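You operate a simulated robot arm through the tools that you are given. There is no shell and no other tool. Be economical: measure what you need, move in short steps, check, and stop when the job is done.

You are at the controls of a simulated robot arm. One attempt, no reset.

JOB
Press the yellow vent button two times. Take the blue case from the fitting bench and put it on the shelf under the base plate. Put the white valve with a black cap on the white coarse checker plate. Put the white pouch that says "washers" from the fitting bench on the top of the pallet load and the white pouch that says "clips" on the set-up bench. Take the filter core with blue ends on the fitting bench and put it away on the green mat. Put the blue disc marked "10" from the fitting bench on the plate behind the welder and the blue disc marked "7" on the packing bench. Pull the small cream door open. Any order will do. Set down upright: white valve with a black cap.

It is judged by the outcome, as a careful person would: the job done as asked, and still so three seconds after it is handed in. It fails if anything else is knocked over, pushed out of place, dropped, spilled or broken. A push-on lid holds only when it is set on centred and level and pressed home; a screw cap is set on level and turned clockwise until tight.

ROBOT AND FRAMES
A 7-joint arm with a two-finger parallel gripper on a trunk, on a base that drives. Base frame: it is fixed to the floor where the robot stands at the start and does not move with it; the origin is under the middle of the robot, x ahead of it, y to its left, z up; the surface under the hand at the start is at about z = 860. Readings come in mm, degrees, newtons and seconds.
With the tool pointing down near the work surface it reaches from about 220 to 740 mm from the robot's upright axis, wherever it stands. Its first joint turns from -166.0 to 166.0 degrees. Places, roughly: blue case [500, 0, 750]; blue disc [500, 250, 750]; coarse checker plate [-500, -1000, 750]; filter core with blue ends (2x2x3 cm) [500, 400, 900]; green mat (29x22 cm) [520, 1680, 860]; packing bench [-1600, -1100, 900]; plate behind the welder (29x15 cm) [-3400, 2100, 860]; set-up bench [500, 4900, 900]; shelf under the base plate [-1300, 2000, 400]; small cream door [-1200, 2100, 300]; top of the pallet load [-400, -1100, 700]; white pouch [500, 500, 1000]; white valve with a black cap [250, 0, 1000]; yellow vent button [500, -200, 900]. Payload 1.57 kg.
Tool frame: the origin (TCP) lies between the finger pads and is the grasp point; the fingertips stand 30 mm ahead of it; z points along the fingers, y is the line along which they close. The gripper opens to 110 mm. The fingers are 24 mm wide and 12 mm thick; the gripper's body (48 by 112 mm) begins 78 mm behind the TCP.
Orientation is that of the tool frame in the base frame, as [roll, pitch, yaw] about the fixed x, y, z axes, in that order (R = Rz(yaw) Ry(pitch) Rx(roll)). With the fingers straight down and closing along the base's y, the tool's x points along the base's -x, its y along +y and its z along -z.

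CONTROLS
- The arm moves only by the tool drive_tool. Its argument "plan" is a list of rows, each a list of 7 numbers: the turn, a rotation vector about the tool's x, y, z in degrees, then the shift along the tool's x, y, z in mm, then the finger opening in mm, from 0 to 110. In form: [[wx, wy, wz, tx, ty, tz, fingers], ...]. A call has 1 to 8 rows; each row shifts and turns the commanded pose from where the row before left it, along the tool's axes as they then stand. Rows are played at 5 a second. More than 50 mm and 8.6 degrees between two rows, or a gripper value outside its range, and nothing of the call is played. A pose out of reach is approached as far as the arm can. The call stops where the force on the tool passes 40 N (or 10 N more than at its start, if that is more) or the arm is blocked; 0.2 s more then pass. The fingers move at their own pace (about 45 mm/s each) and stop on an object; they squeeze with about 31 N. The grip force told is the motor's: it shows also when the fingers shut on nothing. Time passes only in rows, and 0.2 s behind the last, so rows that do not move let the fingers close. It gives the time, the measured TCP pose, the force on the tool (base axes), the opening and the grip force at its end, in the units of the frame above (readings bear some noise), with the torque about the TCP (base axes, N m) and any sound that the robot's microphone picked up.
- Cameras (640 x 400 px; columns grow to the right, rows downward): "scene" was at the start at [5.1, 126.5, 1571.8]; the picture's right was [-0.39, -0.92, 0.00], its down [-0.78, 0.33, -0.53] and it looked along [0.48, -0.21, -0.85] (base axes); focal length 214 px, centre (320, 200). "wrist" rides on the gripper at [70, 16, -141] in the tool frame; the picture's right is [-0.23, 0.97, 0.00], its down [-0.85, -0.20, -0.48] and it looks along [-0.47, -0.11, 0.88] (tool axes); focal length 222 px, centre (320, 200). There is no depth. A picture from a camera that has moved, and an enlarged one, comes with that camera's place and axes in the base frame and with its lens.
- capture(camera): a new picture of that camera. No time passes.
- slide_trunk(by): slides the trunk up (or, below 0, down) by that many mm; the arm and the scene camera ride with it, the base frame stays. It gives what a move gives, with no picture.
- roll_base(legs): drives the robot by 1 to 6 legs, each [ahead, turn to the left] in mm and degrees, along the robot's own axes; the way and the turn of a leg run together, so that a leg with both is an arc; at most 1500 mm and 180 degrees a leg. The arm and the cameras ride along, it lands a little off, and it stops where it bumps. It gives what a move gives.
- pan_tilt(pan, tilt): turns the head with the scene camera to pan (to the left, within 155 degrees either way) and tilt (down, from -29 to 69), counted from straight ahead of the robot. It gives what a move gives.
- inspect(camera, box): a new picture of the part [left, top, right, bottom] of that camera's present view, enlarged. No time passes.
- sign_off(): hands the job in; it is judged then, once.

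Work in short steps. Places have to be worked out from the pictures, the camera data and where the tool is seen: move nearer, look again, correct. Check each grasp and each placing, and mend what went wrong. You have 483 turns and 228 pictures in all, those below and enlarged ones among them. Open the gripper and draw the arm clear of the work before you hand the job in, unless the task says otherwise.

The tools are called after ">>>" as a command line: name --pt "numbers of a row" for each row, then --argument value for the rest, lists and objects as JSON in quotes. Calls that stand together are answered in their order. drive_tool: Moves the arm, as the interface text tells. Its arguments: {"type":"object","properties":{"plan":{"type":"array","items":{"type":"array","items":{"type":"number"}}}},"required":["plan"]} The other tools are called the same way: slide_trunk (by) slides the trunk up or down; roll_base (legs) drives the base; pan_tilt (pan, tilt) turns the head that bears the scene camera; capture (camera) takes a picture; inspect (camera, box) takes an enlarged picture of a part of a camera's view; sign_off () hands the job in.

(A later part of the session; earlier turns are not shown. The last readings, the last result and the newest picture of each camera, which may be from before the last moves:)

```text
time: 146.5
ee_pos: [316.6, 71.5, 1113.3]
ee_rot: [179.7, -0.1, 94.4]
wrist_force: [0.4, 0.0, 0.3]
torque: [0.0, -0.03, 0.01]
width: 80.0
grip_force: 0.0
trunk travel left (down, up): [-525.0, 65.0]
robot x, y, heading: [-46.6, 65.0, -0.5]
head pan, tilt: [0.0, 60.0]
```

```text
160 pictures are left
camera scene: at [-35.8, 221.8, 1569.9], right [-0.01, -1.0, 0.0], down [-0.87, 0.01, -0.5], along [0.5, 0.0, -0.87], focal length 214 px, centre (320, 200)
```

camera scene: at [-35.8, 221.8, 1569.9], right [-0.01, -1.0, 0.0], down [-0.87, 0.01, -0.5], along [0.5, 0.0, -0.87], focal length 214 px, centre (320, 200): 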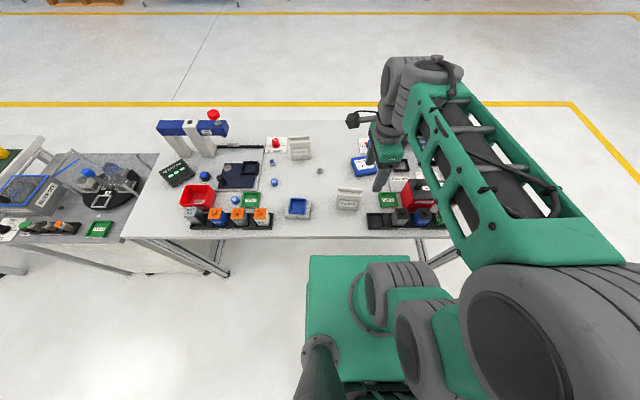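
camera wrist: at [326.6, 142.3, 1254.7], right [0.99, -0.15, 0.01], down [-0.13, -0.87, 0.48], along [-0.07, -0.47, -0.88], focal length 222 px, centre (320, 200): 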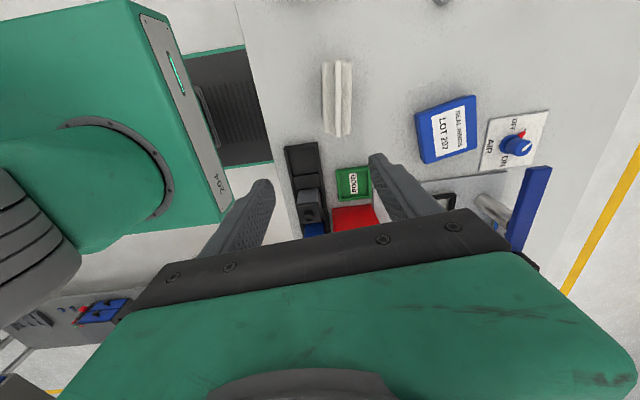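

Before choosing the grasp for the case, I look at the cell's shelf and door from here.

>>> pan_tilt --pan 125 --tilt 25

>>> inspect --camera "scene" --box '[150, 80, 430, 280]'

```text
time: 148.6
ee_pos: [315.4, 72.2, 1113.7]
ee_rot: [179.7, 0.1, 94.5]
wrist_force: [1.0, 0.5, 0.2]
torque: [-0.02, 0.0, -0.01]
width: 79.9
grip_force: 0.1
trunk travel left (down, up): [-525.0, 65.0]
robot x, y, heading: [-44.7, 67.7, -0.3]
head pan, tilt: [125.0, 25.0]
```

```text
2.00 times, centred on (290, 180) of scene
camera zoom: at [-154.7, 298.3, 1619.8], right [0.82, 0.57, 0.0], down [0.24, -0.35, -0.91], along [-0.51, 0.75, -0.42], focal length 429 px, centre (380, 240)
```

zoom: 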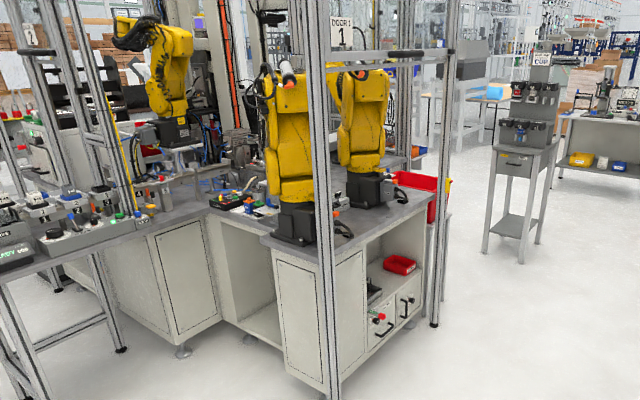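

The shelf and small doors are on the cell's +x side; I'll inspect from close later. First I take the filter core (≈[541,417]); I turn the gripper back to yaw 180 so the camera stays clear of the height gauge.

>>> drive_tool --pt "0 0 -8.5 0 0 0 80" --pt "0 0 -8.5 0 0 0 80" --pt "0 0 -8.5 0 0 0 80" --pt "0 0 -8.5 0 0 0 80" --pt "0 0 -8.5 0 0 0 80" --pt "0 0 -8.5 0 0 0 80" --pt "0 0 -8.5 0 0 0 80" --pt "0 0 -8.5 0 0 0 80"

>>> drive_tool --pt "0 0 -8.5 0 0 0 80" --pt "0 0 -8.5 0 0 0 80" --pt "0 0 0 -27 40 0 60" --pt "0 0 0 -27 40 0 60" --pt "0 0 0 -27 40 0 60" --pt "0 0 0 -27 40 0 60" --pt "0 0 0 -27 40 0 60" --pt "0 0 0 -27 40 0 60"

>>> drive_tool --pt "0 0 0 -26 40 0 60" --pt "0 0 0 -26 40 0 60" --pt "0 0 0 -5 24 0 60" --pt "0 0 0 0 0 40 60" --pt "0 0 0 0 0 40 60" --pt "0 0 0 0 0 0 60"

>>> capture --camera "wrist"

```text
time: 150.4
ee_pos: [316.7, 72.4, 1113.4]
ee_rot: [179.8, 0.3, 162.7]
wrist_force: [0.6, -0.1, -0.1]
torque: [0.0, -0.01, -0.01]
width: 79.7
grip_force: 0.0
trunk travel left (down, up): [-525.0, 65.0]
robot x, y, heading: [-45.1, 65.7, -0.7]
head pan, tilt: [125.0, 25.0]
```

```text
time: 152.2
ee_pos: [481.3, 312.3, 1112.7]
ee_rot: [-180.0, 0.3, 179.4]
wrist_force: [-0.4, 0.1, -0.4]
torque: [-0.01, -0.03, 0.01]
width: 60.0
grip_force: 0.1
trunk travel left (down, up): [-525.0, 65.0]
robot x, y, heading: [-45.5, 63.8, -0.7]
head pan, tilt: [125.0, 25.0]
```

```text
time: 153.6
ee_pos: [538.5, 414.7, 1034.3]
ee_rot: [180.0, 0.4, 179.6]
wrist_force: [0.2, 0.8, 0.8]
torque: [-0.02, 0.0, 0.01]
width: 59.8
grip_force: 0.1
trunk travel left (down, up): [-525.0, 65.0]
robot x, y, heading: [-45.8, 67.9, -0.5]
head pan, tilt: [125.0, 25.0]
```

```text
158 pictures are left
camera wrist: at [468.1, 431.3, 1175.5], right [0.24, 0.97, 0.0], down [0.85, -0.21, 0.48], along [0.47, -0.11, -0.88], focal length 222 px, centre (320, 200)
```

wrist: 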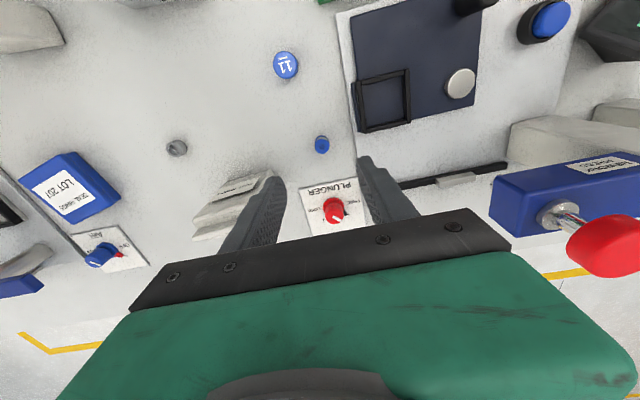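

The core is at [542,417]. Align, narrow to 46 mm, descend to tips ~3 mm above the bench.

>>> drive_tool --pt "0 0 0 -4 3 0 46" --pt "0 0 0 0 0 40 46" --pt "0 0 0 0 0 45 46" --pt "0 0 0 0 0 35 46" --pt "0 0 0 0 0 0 46"

>>> capture --camera "wrist"

```text
time: 154.8
ee_pos: [542.2, 416.7, 914.7]
ee_rot: [179.9, 0.4, 179.5]
wrist_force: [0.4, -0.5, -0.1]
torque: [-0.01, -0.01, 0.01]
width: 45.8
grip_force: 0.0
trunk travel left (down, up): [-525.0, 65.0]
robot x, y, heading: [-48.6, 67.3, -0.5]
head pan, tilt: [125.0, 25.0]
```

```text
157 pictures are left
camera wrist: at [473.2, 433.4, 1056.7], right [0.24, 0.97, 0.0], down [0.85, -0.21, 0.48], along [0.47, -0.11, -0.88], focal length 222 px, centre (320, 200)
```

wrist: 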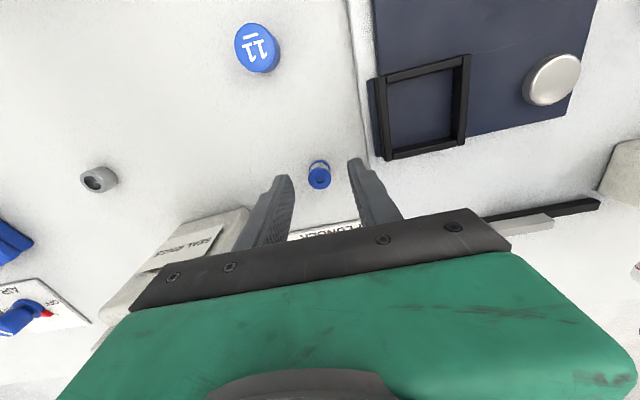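

>>> drive_tool --pt "0 0 0 -2 0 12 46" --pt "0 0 0 0 0 9 46" --pt "0 0 0 0 0 0 30" --pt "0 0 0 0 0 0 8" --pt "0 0 0 0 0 0 8" --pt "0 0 0 0 0 0 8"

>>> drive_tool --pt "0 0 0 0 0 -20 8" --pt "0 0 0 0 0 -40 8" --pt "0 0 0 0 0 -45 8" --pt "0 0 0 0 0 -45 8" --pt "0 0 0 30 -30 -25 8" --pt "0 0 0 30 -30 -25 8" --pt "0 0 0 35 -30 0 8" --pt "0 0 0 35 -30 0 8"

>>> capture --camera "wrist"

```text
time: 156.2
ee_pos: [545.8, 417.2, 894.2]
ee_rot: [180.0, 0.3, 179.5]
wrist_force: [-0.5, 0.2, 0.8]
torque: [0.05, 0.03, 0.02]
width: 16.9
grip_force: 31.1
trunk travel left (down, up): [-525.0, 65.0]
robot x, y, heading: [-44.4, 68.1, -0.7]
head pan, tilt: [125.0, 25.0]
```

```text
time: 158.0
ee_pos: [412.8, 298.3, 1093.0]
ee_rot: [179.9, 0.3, 179.6]
wrist_force: [0.1, 0.1, 0.5]
torque: [0.03, 0.01, -0.01]
width: 16.5
grip_force: 31.3
trunk travel left (down, up): [-525.0, 65.0]
robot x, y, heading: [-48.8, 65.8, -0.5]
head pan, tilt: [125.0, 25.0]
```

```text
156 pictures are left
camera wrist: at [341.9, 314.3, 1233.7], right [0.23, 0.97, 0.0], down [0.85, -0.21, 0.48], along [0.47, -0.11, -0.88], focal length 222 px, centre (320, 200)
```

wrist: 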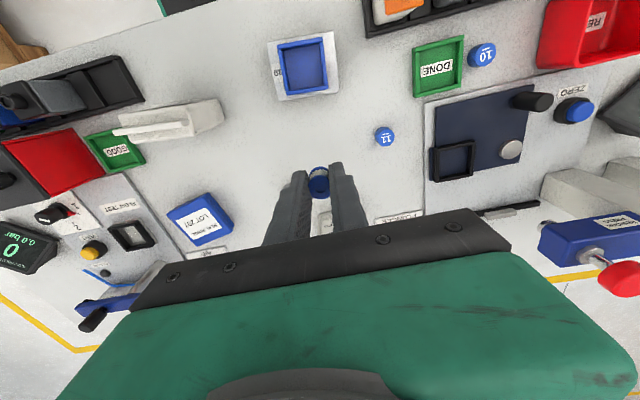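

Core held (16.5 mm). Now drive to the bench with the green mat.

>>> roll_base --legs '[[-400, 0], [0, 90], [1000, 0], [600, 0], [0, -90], [370, 0]]'

>>> pan_tilt --pan 0 --tilt 60

>>> capture --camera "scene"

>>> capture --camera "wrist"

```text
time: 177.8
ee_pos: [398.2, 1907.7, 1092.0]
ee_rot: [179.9, 0.2, -179.8]
wrist_force: [0.6, 0.9, 0.3]
torque: [0.01, 0.03, 0.0]
width: 16.7
grip_force: 30.6
trunk travel left (down, up): [-525.0, 65.0]
robot x, y, heading: [-59.1, 1665.4, 0.3]
head pan, tilt: [125.0, 25.0]
```

```text
time: 179.8
ee_pos: [399.5, 1908.4, 1093.1]
ee_rot: [180.0, 0.3, -179.8]
wrist_force: [0.9, 1.4, 0.0]
torque: [-0.01, 0.02, 0.01]
width: 16.7
grip_force: 31.0
trunk travel left (down, up): [-525.0, 65.0]
robot x, y, heading: [-59.1, 1672.8, 0.4]
head pan, tilt: [0.0, 60.0]
```

```text
155 pictures are left
camera scene: at [-49.5, 1826.8, 1569.8], right [0.0, -1.0, 0.0], down [-0.87, 0.0, -0.5], along [0.5, 0.0, -0.87], focal length 214 px, centre (320, 200)
```

scene: 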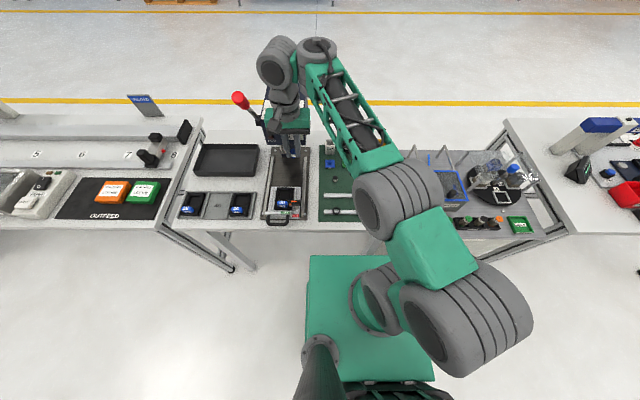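

```text
154 pictures are left
camera wrist: at [327.8, 1923.9, 1233.9], right [0.22, 0.97, 0.0], down [0.85, -0.2, 0.48], along [0.47, -0.11, -0.88], focal length 222 px, centre (320, 200)
```

wrist: 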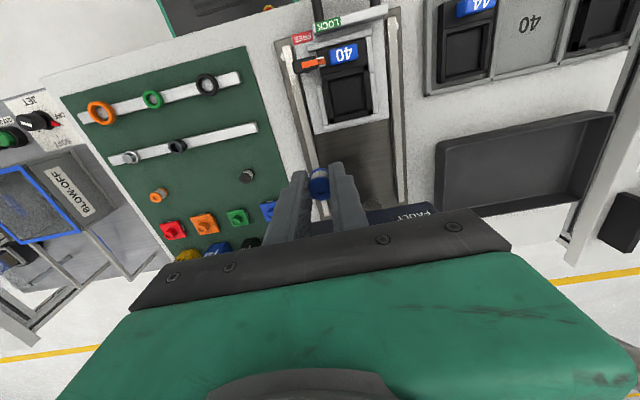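

The mat is to the right of the tool; a free spot between the small rings is at ≈[446,1672]. I move away from the press to above that spot.

>>> drive_tool --pt "0 0 0 0 -45 0 8" --pt "0 0 0 -8 -40 0 8" --pt "0 0 0 -10 -40 0 8" --pt "0 0 0 -10 -40 0 8" --pt "0 0 0 -10 -40 0 8" --pt "0 0 0 -9 -31 0 8" --pt "0 0 0 0 0 40 8" --pt "0 0 0 0 0 40 8"

>>> capture --camera "wrist"

>>> capture --camera "scene"

```text
time: 181.7
ee_pos: [447.9, 1672.1, 1034.3]
ee_rot: [179.7, -0.2, -179.8]
wrist_force: [0.7, -0.1, -1.2]
torque: [0.02, -0.03, 0.01]
width: 17.1
grip_force: 31.6
out of reach, approached as far as the arm can: row 8
trunk travel left (down, up): [-525.0, 65.0]
robot x, y, heading: [-57.4, 1671.6, 0.5]
head pan, tilt: [0.0, 60.0]
```

```text
153 pictures are left
camera wrist: at [378.8, 1687.1, 1176.2], right [0.23, 0.97, 0.0], down [0.86, -0.2, 0.47], along [0.46, -0.1, -0.88], focal length 222 px, centre (320, 200)
```

wrist: 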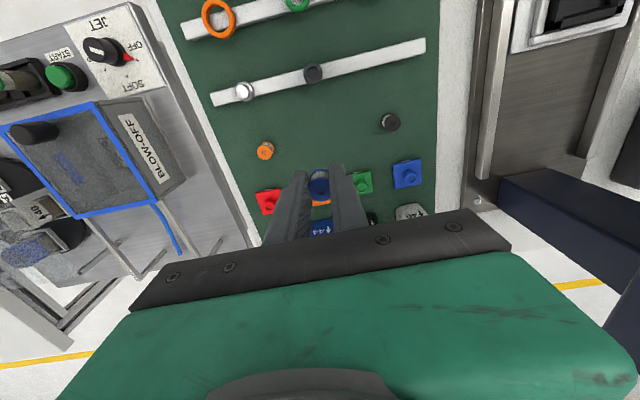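

```text
152 pictures are left
camera scene: at [-49.6, 1825.8, 1569.9], right [0.0, -1.0, 0.0], down [-0.87, 0.0, -0.5], along [0.5, 0.0, -0.87], focal length 214 px, centre (320, 200)
```

scene: 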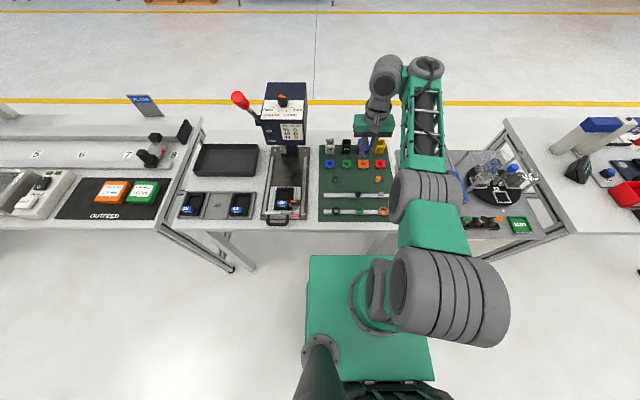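

The landing point projects to a clear patch of mat between the rings. The arm refused further descent, so I lower with the trunk instead.

>>> slide_trunk --by -90

>>> capture --camera "wrist"

```text
time: 182.9
ee_pos: [448.0, 1673.2, 944.5]
ee_rot: [179.7, -0.3, -179.8]
wrist_force: [0.1, 0.6, 0.0]
torque: [0.02, -0.02, 0.0]
width: 16.7
grip_force: 30.9
trunk travel left (down, up): [-435.0, 155.0]
robot x, y, heading: [-58.4, 1670.6, 0.5]
head pan, tilt: [0.0, 60.0]
```

```text
151 pictures are left
camera wrist: at [378.7, 1687.7, 1086.6], right [0.22, 0.97, 0.0], down [0.86, -0.2, 0.48], along [0.46, -0.1, -0.88], focal length 222 px, centre (320, 200)
```

wrist: 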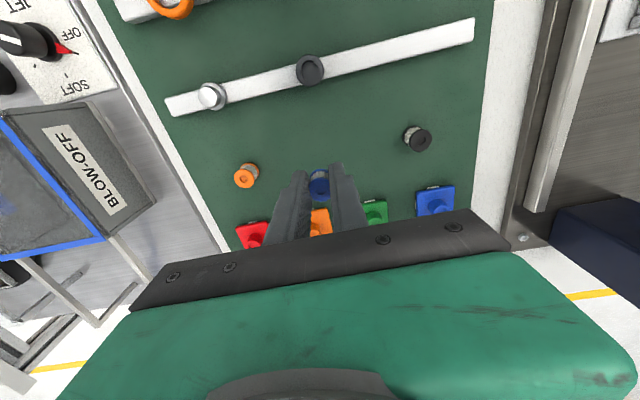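

>>> slide_trunk --by -38

>>> drive_tool --pt "0 0 0 0 0 3 8" --pt "0 0 0 0 0 2 8" --pt "0 0 0 0 0 0 8"

```text
time: 183.7
ee_pos: [448.3, 1672.9, 907.0]
ee_rot: [179.8, -0.2, -179.8]
wrist_force: [-0.8, 0.2, 0.0]
torque: [0.0, 0.03, -0.03]
width: 16.6
grip_force: 31.5
trunk travel left (down, up): [-397.0, 193.0]
robot x, y, heading: [-57.5, 1672.2, 0.3]
head pan, tilt: [0.0, 60.0]
```

```text
time: 184.5
ee_pos: [454.8, 1685.8, 907.9]
ee_rot: [178.4, -1.0, -179.9]
wrist_force: [0.5, 0.1, 0.2]
torque: [0.03, -0.02, 0.0]
width: 17.0
grip_force: 30.6
out of reach, approached as far as the arm can: row 2
trunk travel left (down, up): [-397.0, 193.0]
robot x, y, heading: [-58.1, 1671.5, 0.2]
head pan, tilt: [0.0, 60.0]
```

The arm is at a joint limit here; I back the command off upward and use the trunk for the last bit.

>>> drive_tool --pt "0 0 0 0 0 -15 8" --pt "0 0 0 0 0 -15 8" --pt "0 0 0 0 0 0 8"

```text
time: 185.3
ee_pos: [447.1, 1672.7, 932.6]
ee_rot: [179.8, -0.2, -179.7]
wrist_force: [0.4, -0.5, 1.0]
torque: [0.0, -0.01, 0.01]
width: 16.9
grip_force: 31.0
trunk travel left (down, up): [-397.0, 193.0]
robot x, y, heading: [-60.0, 1668.2, 0.1]
head pan, tilt: [0.0, 60.0]
```

>>> slide_trunk --by -30

>>> slide_trunk --by -4

>>> slide_trunk --by -3

```text
time: 186.1
ee_pos: [447.4, 1672.0, 901.8]
ee_rot: [179.8, -0.2, -179.7]
wrist_force: [-0.3, -0.5, 0.0]
torque: [0.0, 0.02, 0.0]
width: 16.7
grip_force: 31.0
trunk travel left (down, up): [-367.0, 223.0]
robot x, y, heading: [-57.9, 1671.4, 0.3]
head pan, tilt: [0.0, 60.0]
```

```text
time: 186.6
ee_pos: [447.3, 1671.7, 897.7]
ee_rot: [179.8, -0.2, -179.8]
wrist_force: [-0.6, 0.7, 0.1]
torque: [-0.01, 0.0, 0.0]
width: 17.1
grip_force: 31.4
trunk travel left (down, up): [-363.0, 227.0]
robot x, y, heading: [-60.6, 1671.7, 0.1]
head pan, tilt: [0.0, 60.0]
```

```text
time: 187.1
ee_pos: [448.7, 1671.7, 896.7]
ee_rot: [179.8, -0.1, -179.8]
wrist_force: [-0.2, 0.3, 11.5]
torque: [0.0, -0.1, 0.01]
width: 16.7
grip_force: 30.6
trunk travel left (down, up): [-360.0, 230.0]
robot x, y, heading: [-58.0, 1669.2, 0.1]
head pan, tilt: [0.0, 60.0]
```

Contact at 896.7 (11 N). Release to 40 mm gently, then lift by the trunk.

>>> drive_tool --pt "0 0 0 0 0 -1 8" --pt "0 0 0 0 0 0 25" --pt "0 0 0 0 0 0 40" --pt "0 0 0 0 0 0 40"

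>>> slide_trunk --by 100

>>> capture --camera "wrist"

```text
time: 188.1
ee_pos: [448.0, 1671.9, 895.7]
ee_rot: [179.8, -0.2, -179.8]
wrist_force: [0.4, -0.4, 0.3]
torque: [0.0, 0.0, -0.02]
width: 40.2
grip_force: 0.0
trunk travel left (down, up): [-360.0, 230.0]
robot x, y, heading: [-59.0, 1670.5, 0.1]
head pan, tilt: [0.0, 60.0]
```

```text
time: 189.4
ee_pos: [448.2, 1671.1, 994.3]
ee_rot: [179.9, 0.0, -179.8]
wrist_force: [-0.3, 0.2, -0.1]
torque: [0.02, 0.02, 0.02]
width: 40.1
grip_force: 0.1
trunk travel left (down, up): [-460.0, 130.0]
robot x, y, heading: [-57.5, 1672.4, 0.5]
head pan, tilt: [0.0, 60.0]
```

```text
150 pictures are left
camera wrist: at [378.8, 1687.3, 1137.4], right [0.22, 0.97, 0.0], down [0.86, -0.2, 0.47], along [0.46, -0.1, -0.88], focal length 222 px, centre (320, 200)
```

wrist: 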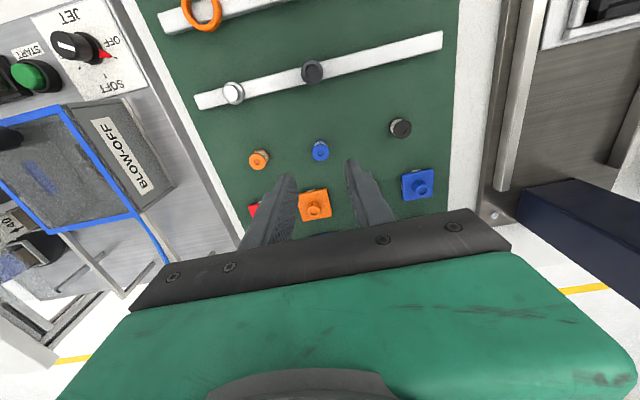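

The core stands on the mat. Retract, restore the trunk height and turn to look at the cell.

>>> slide_trunk --by 65

>>> drive_tool --pt "0 0 0 30 0 -25 60" --pt "0 0 0 30 0 -25 60" --pt "0 0 0 30 0 0 60" --pt "0 0 0 30 0 0 60"

>>> roll_base --legs '[[-380, 0], [0, 90], [330, 0], [0, 90]]'

>>> pan_tilt --pan 0 --tilt 45

>>> capture --camera "scene"

```text
time: 190.5
ee_pos: [447.3, 1671.9, 1060.3]
ee_rot: [179.7, -0.3, -179.8]
wrist_force: [0.3, 0.4, 0.8]
torque: [0.01, -0.01, 0.0]
width: 39.9
grip_force: 0.0
trunk travel left (down, up): [-525.0, 65.0]
robot x, y, heading: [-57.9, 1676.5, 0.2]
head pan, tilt: [0.0, 60.0]
```

```text
time: 191.7
ee_pos: [324.4, 1674.6, 1074.0]
ee_rot: [178.4, -6.5, -179.2]
wrist_force: [0.5, -0.2, 0.7]
torque: [-0.02, 0.05, 0.0]
width: 59.9
grip_force: 0.0
trunk travel left (down, up): [-525.0, 65.0]
robot x, y, heading: [-54.1, 1669.5, -0.1]
head pan, tilt: [0.0, 60.0]
stopped in row 4: the arm was blocked; the commanded pose is now the measured one
```

```text
time: 203.5
ee_pos: [-817.9, 1996.0, 1077.1]
ee_rot: [178.5, -6.3, 0.6]
wrist_force: [-0.6, -0.4, -0.7]
torque: [0.03, 0.01, 0.01]
width: 59.9
grip_force: 0.1
trunk travel left (down, up): [-525.0, 65.0]
robot x, y, heading: [-435.0, 1995.6, -180.1]
head pan, tilt: [0.0, 60.0]
```

```text
time: 204.3
ee_pos: [-817.2, 1995.1, 1076.0]
ee_rot: [178.5, -6.4, 0.6]
wrist_force: [-0.1, 0.1, -0.5]
torque: [0.03, 0.01, 0.02]
width: 59.8
grip_force: 0.0
trunk travel left (down, up): [-525.0, 65.0]
robot x, y, heading: [-435.2, 1997.6, -179.8]
head pan, tilt: [0.0, 45.0]
```

```text
149 pictures are left
camera scene: at [-455.0, 1845.7, 1589.3], right [0.0, 1.0, 0.0], down [0.71, 0.0, -0.71], along [-0.71, 0.0, -0.71], focal length 214 px, centre (320, 200)
```

scene: 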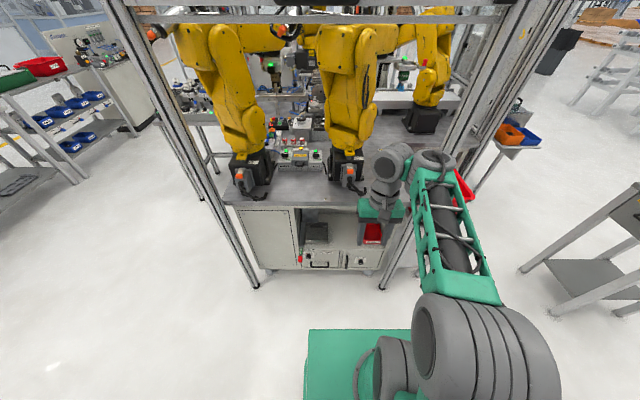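

>>> inspect --camera "scene" --box '[220, 180, 420, 300]'

>>> capture --camera "wrist"

```text
3.20 times, centred on (320, 240) of scene
camera zoom: at [-455.0, 1845.7, 1589.3], right [0.0, 1.0, 0.0], down [0.71, 0.0, -0.71], along [-0.71, 0.0, -0.71], focal length 686 px, centre (320, 72)
```

zoom: 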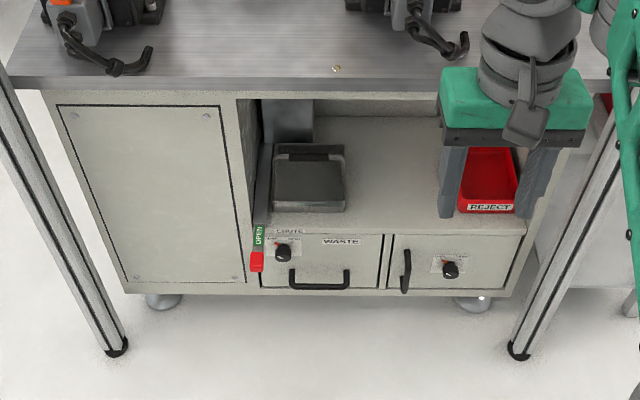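

```text
147 pictures are left
camera wrist: at [-763.9, 1983.6, 1224.5], right [-0.22, -0.98, 0.0], down [-0.9, 0.2, 0.38], along [-0.37, 0.08, -0.93], focal length 222 px, centre (320, 200)
```

wrist: 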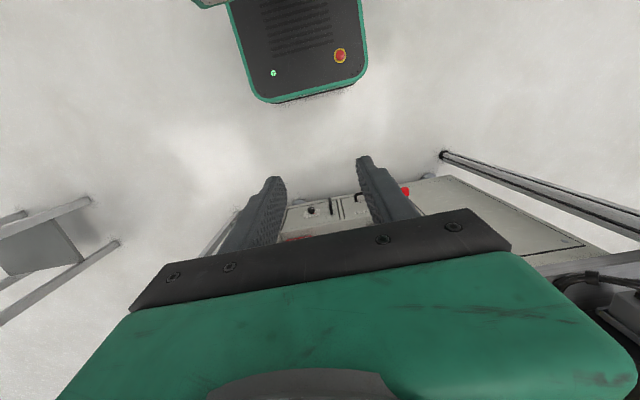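

The layout is clear: open shelf (z≈350) with a gap between a dark box and the red bin, and below it a WASTE drawer and a small door with vertical handle. I lower the trunk for a closer look at the door's knob.

>>> slide_trunk --by -400

>>> pan_tilt --pan -8 --tilt 45

>>> inspect --camera "scene" --box '[200, 60, 420, 220]'

```text
time: 208.1
ee_pos: [-822.9, 1995.0, 671.6]
ee_rot: [178.4, -7.2, 0.7]
wrist_force: [-0.7, 0.8, -0.7]
torque: [0.0, 0.01, 0.0]
width: 60.2
grip_force: 0.1
trunk travel left (down, up): [-125.0, 465.0]
robot x, y, heading: [-436.7, 1998.5, -180.0]
head pan, tilt: [0.0, 45.0]
```

```text
time: 208.8
ee_pos: [-822.5, 1995.7, 669.5]
ee_rot: [178.4, -7.1, 0.7]
wrist_force: [-0.2, -0.5, 0.4]
torque: [-0.02, 0.0, 0.02]
width: 60.1
grip_force: 0.1
trunk travel left (down, up): [-125.0, 465.0]
robot x, y, heading: [-433.0, 1998.8, -179.8]
head pan, tilt: [-8.0, 45.0]
```

```text
2.50 times, centred on (310, 140) of scene
camera zoom: at [-463.0, 1856.9, 1188.7], right [0.14, 0.99, 0.0], down [0.71, -0.1, -0.7], along [-0.69, 0.1, -0.71], focal length 536 px, centre (345, 350)
```

zoom: 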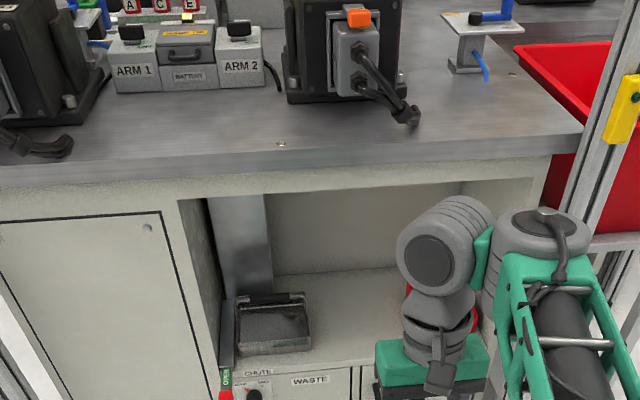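

>>> inspect --camera "scene" --box '[250, 190, 430, 300]'

>>> capture --camera "wrist"

```text
3.56 times, centred on (340, 245) of scene
camera zoom: at [-463.0, 1856.9, 1188.7], right [0.14, 0.99, 0.0], down [0.71, -0.1, -0.7], along [-0.69, 0.1, -0.71], focal length 763 px, centre (249, 40)
```

zoom: 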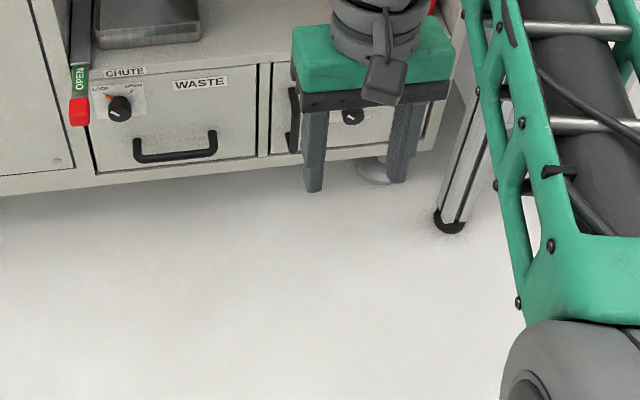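

```text
144 pictures are left
camera wrist: at [-770.2, 1983.8, 820.1], right [-0.22, -0.98, 0.0], down [-0.91, 0.2, 0.36], along [-0.35, 0.08, -0.93], focal length 222 px, centre (320, 200)
```

wrist: 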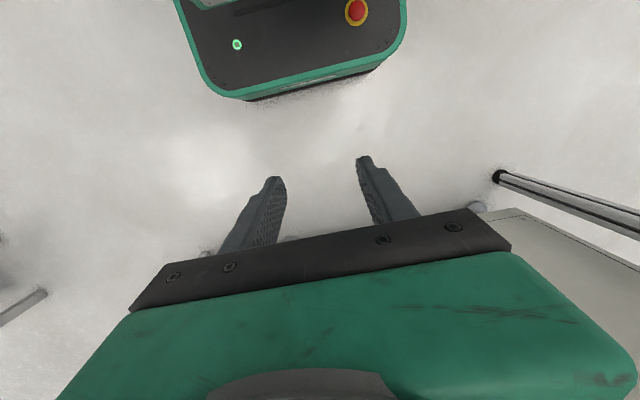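

I tilt the gripper forward to use the wrist camera on the door.

>>> drive_tool --pt "0 0 0 -45 0 0 60" --pt "0 0 0 -45 0 0 60" --pt "0 -8.5 0 -30 0 0 60" --pt "0 -8.5 0 0 0 0 60" --pt "0 -8.5 0 0 0 0 60" --pt "0 -8.5 0 0 0 0 60" --pt "0 -8.5 0 0 0 0 60" --pt "0 -8.5 0 0 0 0 60"

>>> capture --camera "wrist"

>>> capture --camera "scene"

```text
time: 210.3
ee_pos: [-922.0, 1992.0, 571.5]
ee_rot: [178.2, 19.8, -0.1]
wrist_force: [0.1, 0.7, 0.0]
torque: [0.01, -0.02, 0.0]
width: 59.9
grip_force: 0.1
trunk travel left (down, up): [-125.0, 465.0]
robot x, y, heading: [-436.9, 2000.4, -179.8]
head pan, tilt: [-8.0, 45.0]
stopped in row 7: the arm was blocked; the commanded pose is now the measured one
```

```text
143 pictures are left
camera wrist: at [-807.6, 1979.4, 681.2], right [-0.2, -0.97, 0.11], down [-0.64, 0.21, 0.73], along [-0.74, 0.08, -0.67], focal length 222 px, centre (320, 200)
```

wrist: 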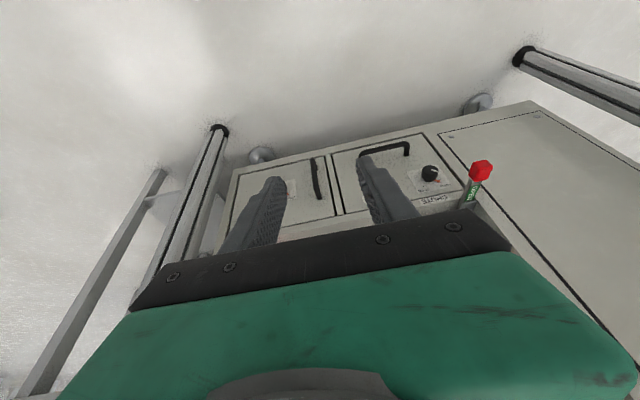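

```text
142 pictures are left
camera scene: at [-462.6, 1856.4, 1187.2], right [0.14, 0.99, 0.0], down [0.71, -0.1, -0.7], along [-0.69, 0.1, -0.71], focal length 214 px, centre (320, 200)
```

scene: 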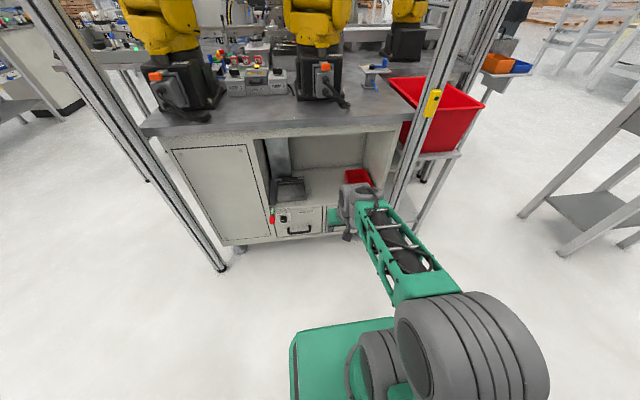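

>>> drive_tool --pt "0 0 0 0 -40 0 110" --pt "0 0 0 0 -40 -20 110" --pt "0 0 0 0 -20 -20 110" --pt "0 0 0 0 0 0 110" --pt "0 0 0 0 0 0 110"

>>> inspect --camera "wrist" --box '[180, 100, 500, 300]'

```text
time: 211.5
ee_pos: [-905.6, 2093.7, 614.8]
ee_rot: [178.2, 20.7, -0.2]
wrist_force: [-0.5, -0.5, -0.8]
torque: [-0.02, 0.02, 0.01]
width: 109.9
grip_force: 0.1
trunk travel left (down, up): [-125.0, 465.0]
robot x, y, heading: [-436.8, 1995.0, -179.9]
head pan, tilt: [-8.0, 45.0]
```

```text
2.00 times, centred on (340, 200) of wrist
camera zoom: at [-790.5, 2081.0, 722.7], right [-0.21, -0.97, 0.11], down [-0.63, 0.22, 0.74], along [-0.75, 0.08, -0.66], focal length 444 px, centre (280, 200)
```

zoom: 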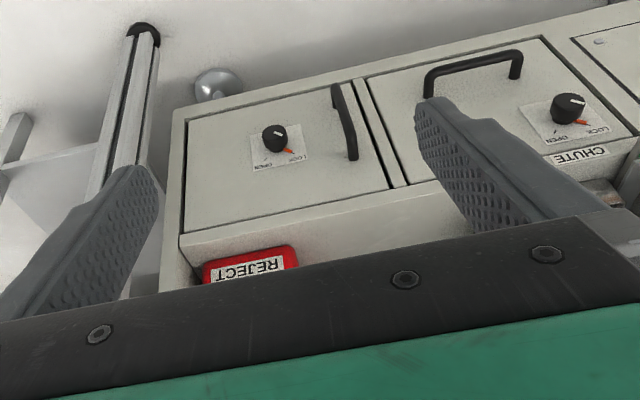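

>>> inspect --camera "wrist" --box '[270, 130, 380, 200]'

>>> inspect --camera "wrist" --box '[400, 130, 510, 200]'

```text
5.71 times, centred on (325, 165) of wrist
camera zoom: at [-790.5, 2081.0, 722.7], right [-0.21, -0.97, 0.11], down [-0.63, 0.22, 0.74], along [-0.75, 0.08, -0.66], focal length 1269 px, centre (291, 400)
```

zoom: 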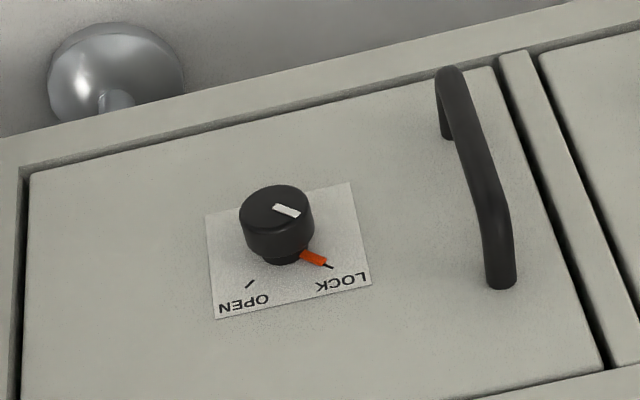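

```text
5.71 times, centred on (455, 165) of wrist
camera zoom: at [-790.5, 2081.0, 722.7], right [-0.21, -0.97, 0.11], down [-0.63, 0.22, 0.74], along [-0.75, 0.08, -0.66], focal length 1269 px, centre (-451, 400)
```

zoom: 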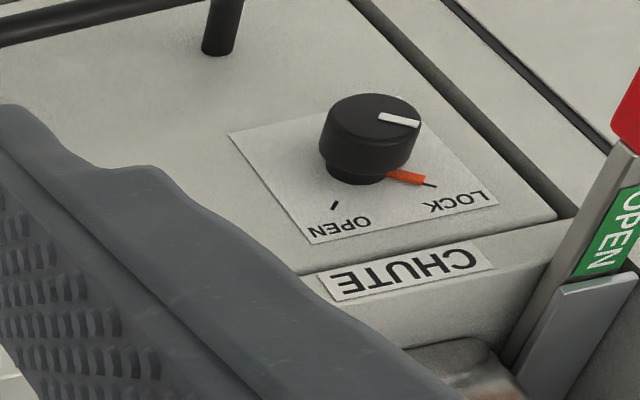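

The door's knob points to LOCK, so it must be turned clockwise to OPEN before pulling. The case goes first: raise the trunk and return to the fitting bench.

>>> slide_trunk --by 400

>>> drive_tool --pt "0 0 0 0 40 -30 110" --pt "0 0 0 0 40 -30 110" --pt "0 0 0 0 20 -30 110" --pt "0 0 0 0 0 0 110"

>>> roll_base --legs '[[0, 90], [1000, 0], [920, 0], [0, 90], [400, 0]]'

>>> pan_tilt --pan 0 --tilt 60

>>> capture --camera "scene"

>>> capture --camera "wrist"

```text
time: 215.4
ee_pos: [-906.6, 2092.7, 1013.4]
ee_rot: [178.2, 20.6, -0.3]
wrist_force: [-0.7, -0.3, -0.1]
torque: [0.01, -0.03, 0.0]
width: 110.1
grip_force: 0.1
trunk travel left (down, up): [-525.0, 65.0]
robot x, y, heading: [-433.4, 1997.6, -179.9]
head pan, tilt: [-8.0, 45.0]
```

```text
time: 216.4
ee_pos: [-872.7, 1996.0, 1103.2]
ee_rot: [178.2, 20.7, -0.2]
wrist_force: [-0.5, 0.6, 1.1]
torque: [0.0, 0.01, -0.02]
width: 110.3
grip_force: 0.0
trunk travel left (down, up): [-525.0, 65.0]
robot x, y, heading: [-436.2, 2000.8, -180.2]
head pan, tilt: [-8.0, 45.0]
```

```text
time: 235.7
ee_pos: [413.4, 89.6, 1102.9]
ee_rot: [178.2, 20.7, -179.8]
wrist_force: [-0.2, 0.5, -0.3]
torque: [0.02, 0.02, -0.05]
width: 110.0
grip_force: 0.0
trunk travel left (down, up): [-525.0, 65.0]
robot x, y, heading: [-24.0, 86.7, 0.5]
head pan, tilt: [-8.0, 45.0]
```

```text
time: 236.5
ee_pos: [413.2, 89.8, 1101.6]
ee_rot: [178.2, 20.7, -180.0]
wrist_force: [-0.3, 0.2, -0.1]
torque: [-0.03, 0.03, 0.0]
width: 110.1
grip_force: 0.2
trunk travel left (down, up): [-525.0, 65.0]
robot x, y, heading: [-22.3, 88.8, 0.4]
head pan, tilt: [0.0, 60.0]
```

```text
138 pictures are left
camera scene: at [-17.0, 241.0, 1569.9], right [0.01, -1.0, 0.0], down [-0.87, -0.01, -0.5], along [0.5, 0.0, -0.87], focal length 214 px, centre (320, 200)
```

scene: 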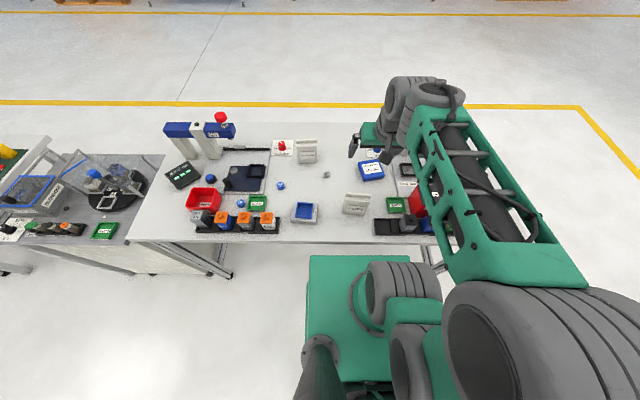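

```text
137 pictures are left
camera wrist: at [297.4, 101.7, 1210.5], right [0.2, 0.97, 0.11], down [0.63, -0.21, 0.74], along [0.75, -0.08, -0.66], focal length 222 px, centre (320, 200)
```

wrist: 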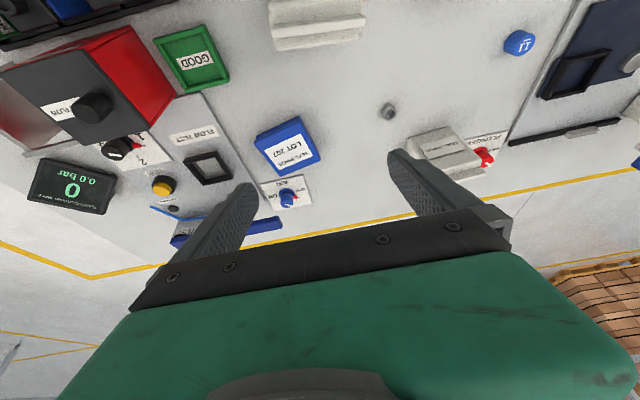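

>>> inspect --camera "scene" --box '[330, 140, 430, 210]'

>>> inspect --camera "wrist" --box '[220, 90, 360, 220]'

```text
5.71 times, centred on (380, 175) of scene
camera zoom: at [-17.0, 241.0, 1569.9], right [0.01, -1.0, 0.0], down [-0.87, -0.01, -0.5], along [0.5, 0.0, -0.87], focal length 1226 px, centre (-23, 343)
```

zoom: 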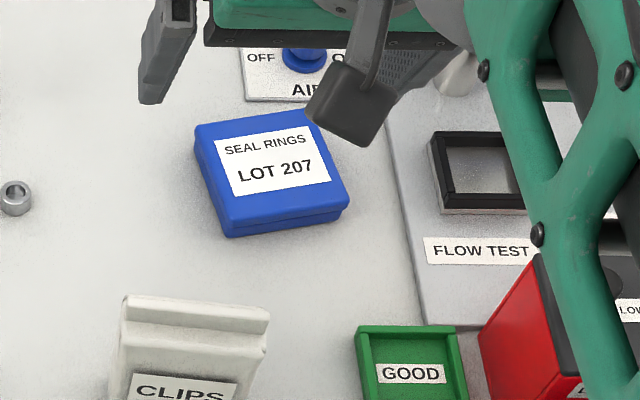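

```text
3.08 times, centred on (290, 155) of wrist
camera zoom: at [297.4, 101.7, 1210.5], right [0.2, 0.97, 0.11], down [0.63, -0.21, 0.74], along [0.75, -0.08, -0.66], focal length 684 px, centre (412, 338)
```

zoom: 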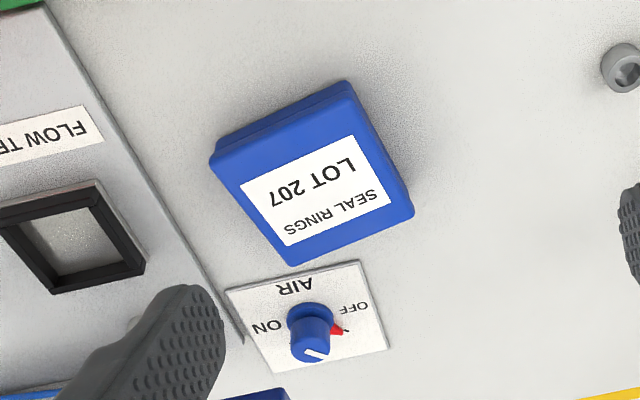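

The case is ~87×84 mm, centred ≈[519,37], turned ~11°. I align the tool (yaw +11°, tilted 30° forward) above it.

>>> drive_tool --pt "-1.05 -4.6 -5.15 0 0 0 110" --pt "-1.05 -4.6 -5.15 0 0 0 110" --pt "0 0 0 0 0 0 110"

```text
time: 237.3
ee_pos: [413.1, 90.9, 1102.7]
ee_rot: [-179.0, 30.1, -168.5]
wrist_force: [0.8, 1.0, 0.6]
torque: [0.01, -0.05, 0.0]
width: 110.0
grip_force: 0.1
trunk travel left (down, up): [-525.0, 65.0]
robot x, y, heading: [-26.6, 87.2, 0.5]
head pan, tilt: [0.0, 60.0]
```

>>> drive_tool --pt "-1 0 0 -5.9 -18.6 32.3 110" --pt "0 0 0 -5.9 -18.6 32.3 110" --pt "0 0 0 -5.9 -18.6 32.3 110" --pt "0 0 0 -5.9 -18.6 32.3 110" --pt "0 0 0 0 0 0 110"

>>> capture --camera "wrist"

>>> inspect --camera "scene" --box '[330, 120, 450, 210]'

```text
time: 238.5
ee_pos: [509.1, 32.9, 1001.8]
ee_rot: [179.9, 30.0, -168.6]
wrist_force: [1.0, -0.3, 0.3]
torque: [-0.01, 0.0, 0.03]
width: 109.8
grip_force: 0.1
trunk travel left (down, up): [-525.0, 65.0]
robot x, y, heading: [-28.7, 85.6, 0.4]
head pan, tilt: [0.0, 60.0]
```

```text
134 pictures are left
camera wrist: at [379.3, 22.8, 1089.9], right [0.0, 0.99, 0.11], down [0.53, -0.1, 0.84], along [0.85, 0.06, -0.53], focal length 222 px, centre (320, 200)
```

wrist: 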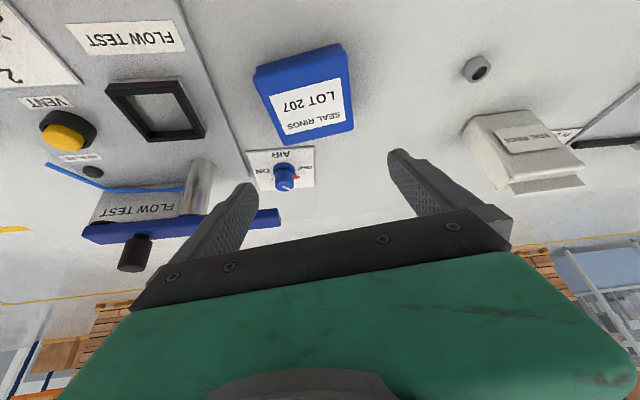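

```text
4.44 times, centred on (390, 165) of scene
camera zoom: at [-16.8, 240.9, 1569.8], right [0.01, -1.0, 0.0], down [-0.87, -0.01, -0.5], along [0.5, 0.0, -0.87], focal length 953 px, centre (9, 356)
```

zoom: 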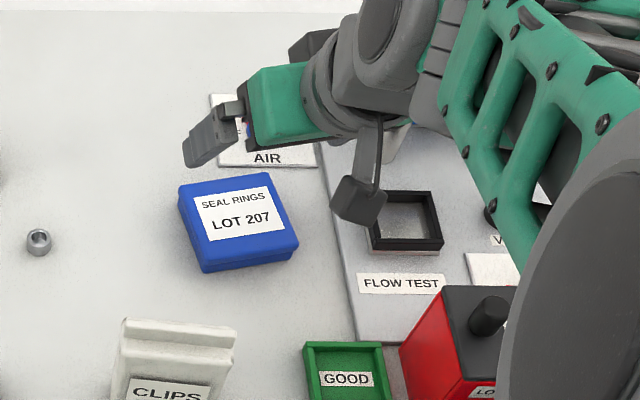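

Centred. Straight down in base z to TCP 895.

>>> drive_tool --pt "0 0 0 17.8 0.7 30.9 110" --pt "0 0 0 17.8 0.7 30.9 110" --pt "0 0 0 12 0.6 20.8 110" --pt "0 0 0 0 0 0 110"

>>> capture --camera "wrist"

>>> inspect --camera "scene" --box '[330, 120, 450, 210]'

```text
time: 239.5
ee_pos: [511.4, 34.7, 906.7]
ee_rot: [179.9, 30.0, -168.6]
wrist_force: [-0.5, -0.1, 0.1]
torque: [0.02, 0.01, -0.02]
width: 110.0
grip_force: 0.2
trunk travel left (down, up): [-525.0, 65.0]
robot x, y, heading: [-23.2, 83.0, 0.4]
head pan, tilt: [0.0, 60.0]
```

```text
132 pictures are left
camera wrist: at [378.9, 24.9, 994.5], right [0.0, 0.99, 0.11], down [0.53, -0.1, 0.84], along [0.85, 0.06, -0.53], focal length 222 px, centre (320, 200)
```

wrist: 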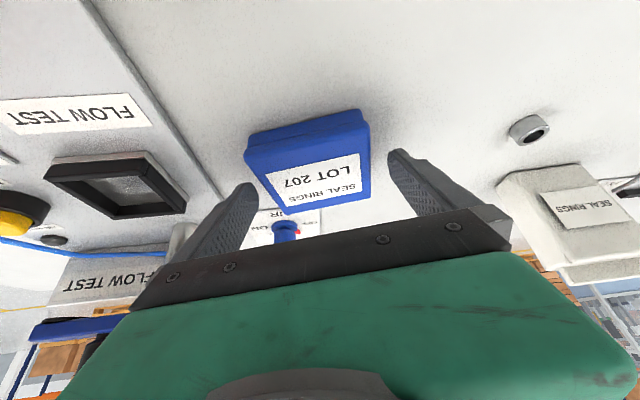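

```text
4.44 times, centred on (390, 165) of scene
camera zoom: at [-16.9, 240.9, 1569.8], right [0.01, -1.0, 0.0], down [-0.87, -0.01, -0.5], along [0.5, 0.0, -0.87], focal length 953 px, centre (9, 356)
```

zoom: 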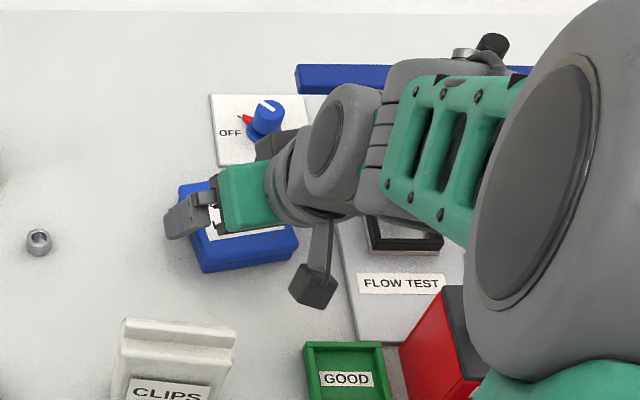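

Small sideways correction (−4 mm), last 11 mm down, then close.

>>> drive_tool --pt "0 0 0 0 -4 0 110" --pt "0 0 0 5.5 0 9.5 110" --pt "0 0 0 0 0 0 95" --pt "0 0 0 0 0 0 80" --pt "0 0 0 0 0 0 70" --pt "0 0 0 0 0 0 70"

>>> capture --camera "wrist"

```text
time: 240.9
ee_pos: [512.3, 32.8, 896.3]
ee_rot: [179.9, 30.0, -168.6]
wrist_force: [1.2, 1.0, 1.1]
torque: [0.08, -0.1, 0.05]
width: 87.3
grip_force: 31.3
trunk travel left (down, up): [-525.0, 65.0]
robot x, y, heading: [-22.5, 85.0, 0.4]
head pan, tilt: [0.0, 60.0]
```

```text
130 pictures are left
camera wrist: at [379.5, 21.7, 984.0], right [0.0, 0.99, 0.11], down [0.53, -0.1, 0.84], along [0.85, 0.06, -0.53], focal length 222 px, centre (320, 200)
```

wrist: 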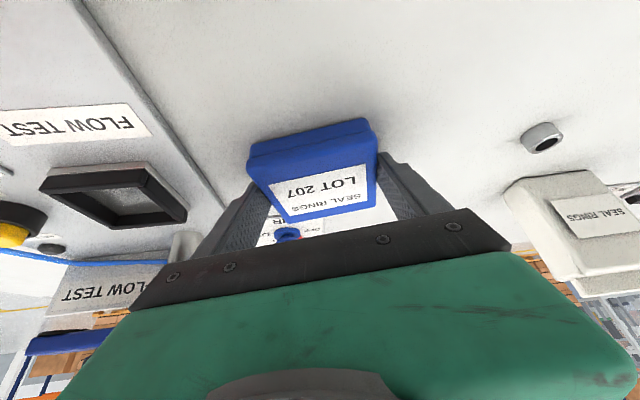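

Gripped at 87 mm. Lift straight up.

>>> drive_tool --pt "0 0 0 -10 0 -17.3 70" --pt "0 0 0 -22 0 -38 70" --pt "0 0 0 -22 0 -38 70" --pt "0 0 0 -22 0 -38 70" --pt "0 0 0 -22 0 -38 70" --pt "0 0 0 0 0 0 70"

>>> capture --camera "wrist"

```text
time: 242.3
ee_pos: [512.0, 31.0, 1090.6]
ee_rot: [179.9, 30.1, -168.5]
wrist_force: [0.0, 0.3, -1.7]
torque: [0.01, 0.01, -0.01]
width: 87.2
grip_force: 30.6
trunk travel left (down, up): [-525.0, 65.0]
robot x, y, heading: [-25.9, 83.4, 0.2]
head pan, tilt: [0.0, 60.0]
```

```text
129 pictures are left
camera wrist: at [379.8, 21.4, 1179.5], right [0.0, 0.99, 0.11], down [0.53, -0.1, 0.84], along [0.85, 0.06, -0.53], focal length 222 px, centre (320, 200)
```

wrist: 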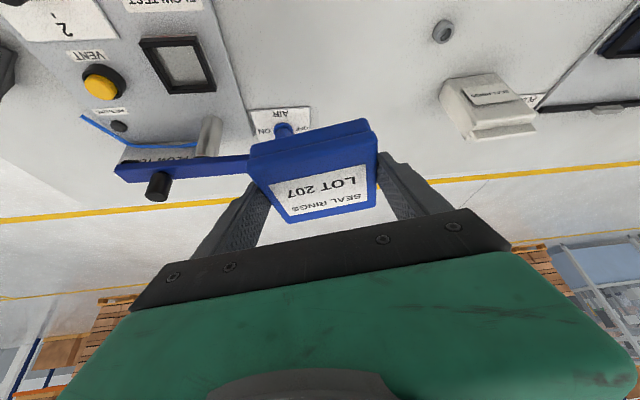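

Case held level. Drive to the cell front, keeping distance.

>>> roll_base --legs '[[-410, 0], [0, 90], [1000, 0], [890, 0], [0, 90]]'

>>> slide_trunk --by -525

>>> pan_tilt --pan -10 --tilt 40

>>> capture --camera "scene"

>>> capture --camera "wrist"

```text
time: 261.5
ee_pos: [-979.3, 2018.4, 1091.3]
ee_rot: [179.9, 30.0, 11.6]
wrist_force: [-0.3, -0.2, -1.0]
torque: [0.05, -0.02, 0.0]
width: 87.3
grip_force: 31.3
trunk travel left (down, up): [-525.0, 65.0]
robot x, y, heading: [-448.5, 1966.2, -179.1]
head pan, tilt: [0.0, 60.0]
```

```text
refused: -525 is not a number from -400 to 400
```

```text
time: 262.4
ee_pos: [-979.8, 2017.6, 1090.8]
ee_rot: [179.9, 30.0, 11.6]
wrist_force: [0.4, 0.1, -0.1]
torque: [0.01, 0.0, -0.03]
width: 87.3
grip_force: 31.0
trunk travel left (down, up): [-525.0, 65.0]
robot x, y, heading: [-443.4, 1969.9, -179.6]
head pan, tilt: [-10.0, 40.0]
```

```text
128 pictures are left
camera scene: at [-464.0, 1827.7, 1596.5], right [0.16, 0.99, 0.0], down [0.63, -0.1, -0.77], along [-0.76, 0.12, -0.64], focal length 214 px, centre (320, 200)
```

scene: 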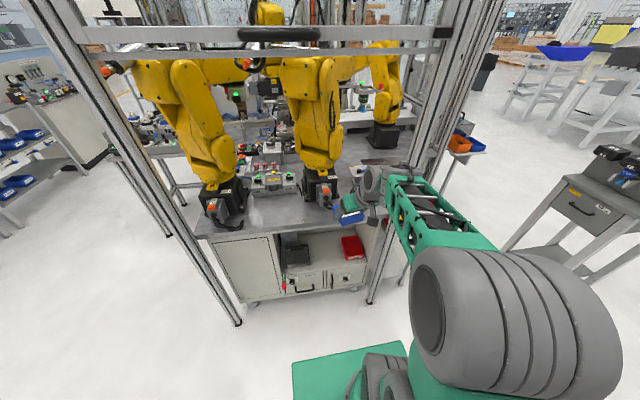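

```text
127 pictures are left
camera wrist: at [-848.2, 2028.5, 1179.1], right [0.0, -0.99, 0.11], down [-0.53, 0.09, 0.84], along [-0.85, -0.06, -0.53], focal length 222 px, centre (320, 200)
```

wrist: 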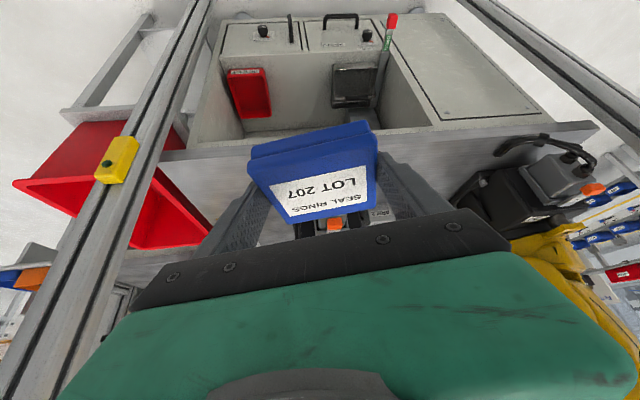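

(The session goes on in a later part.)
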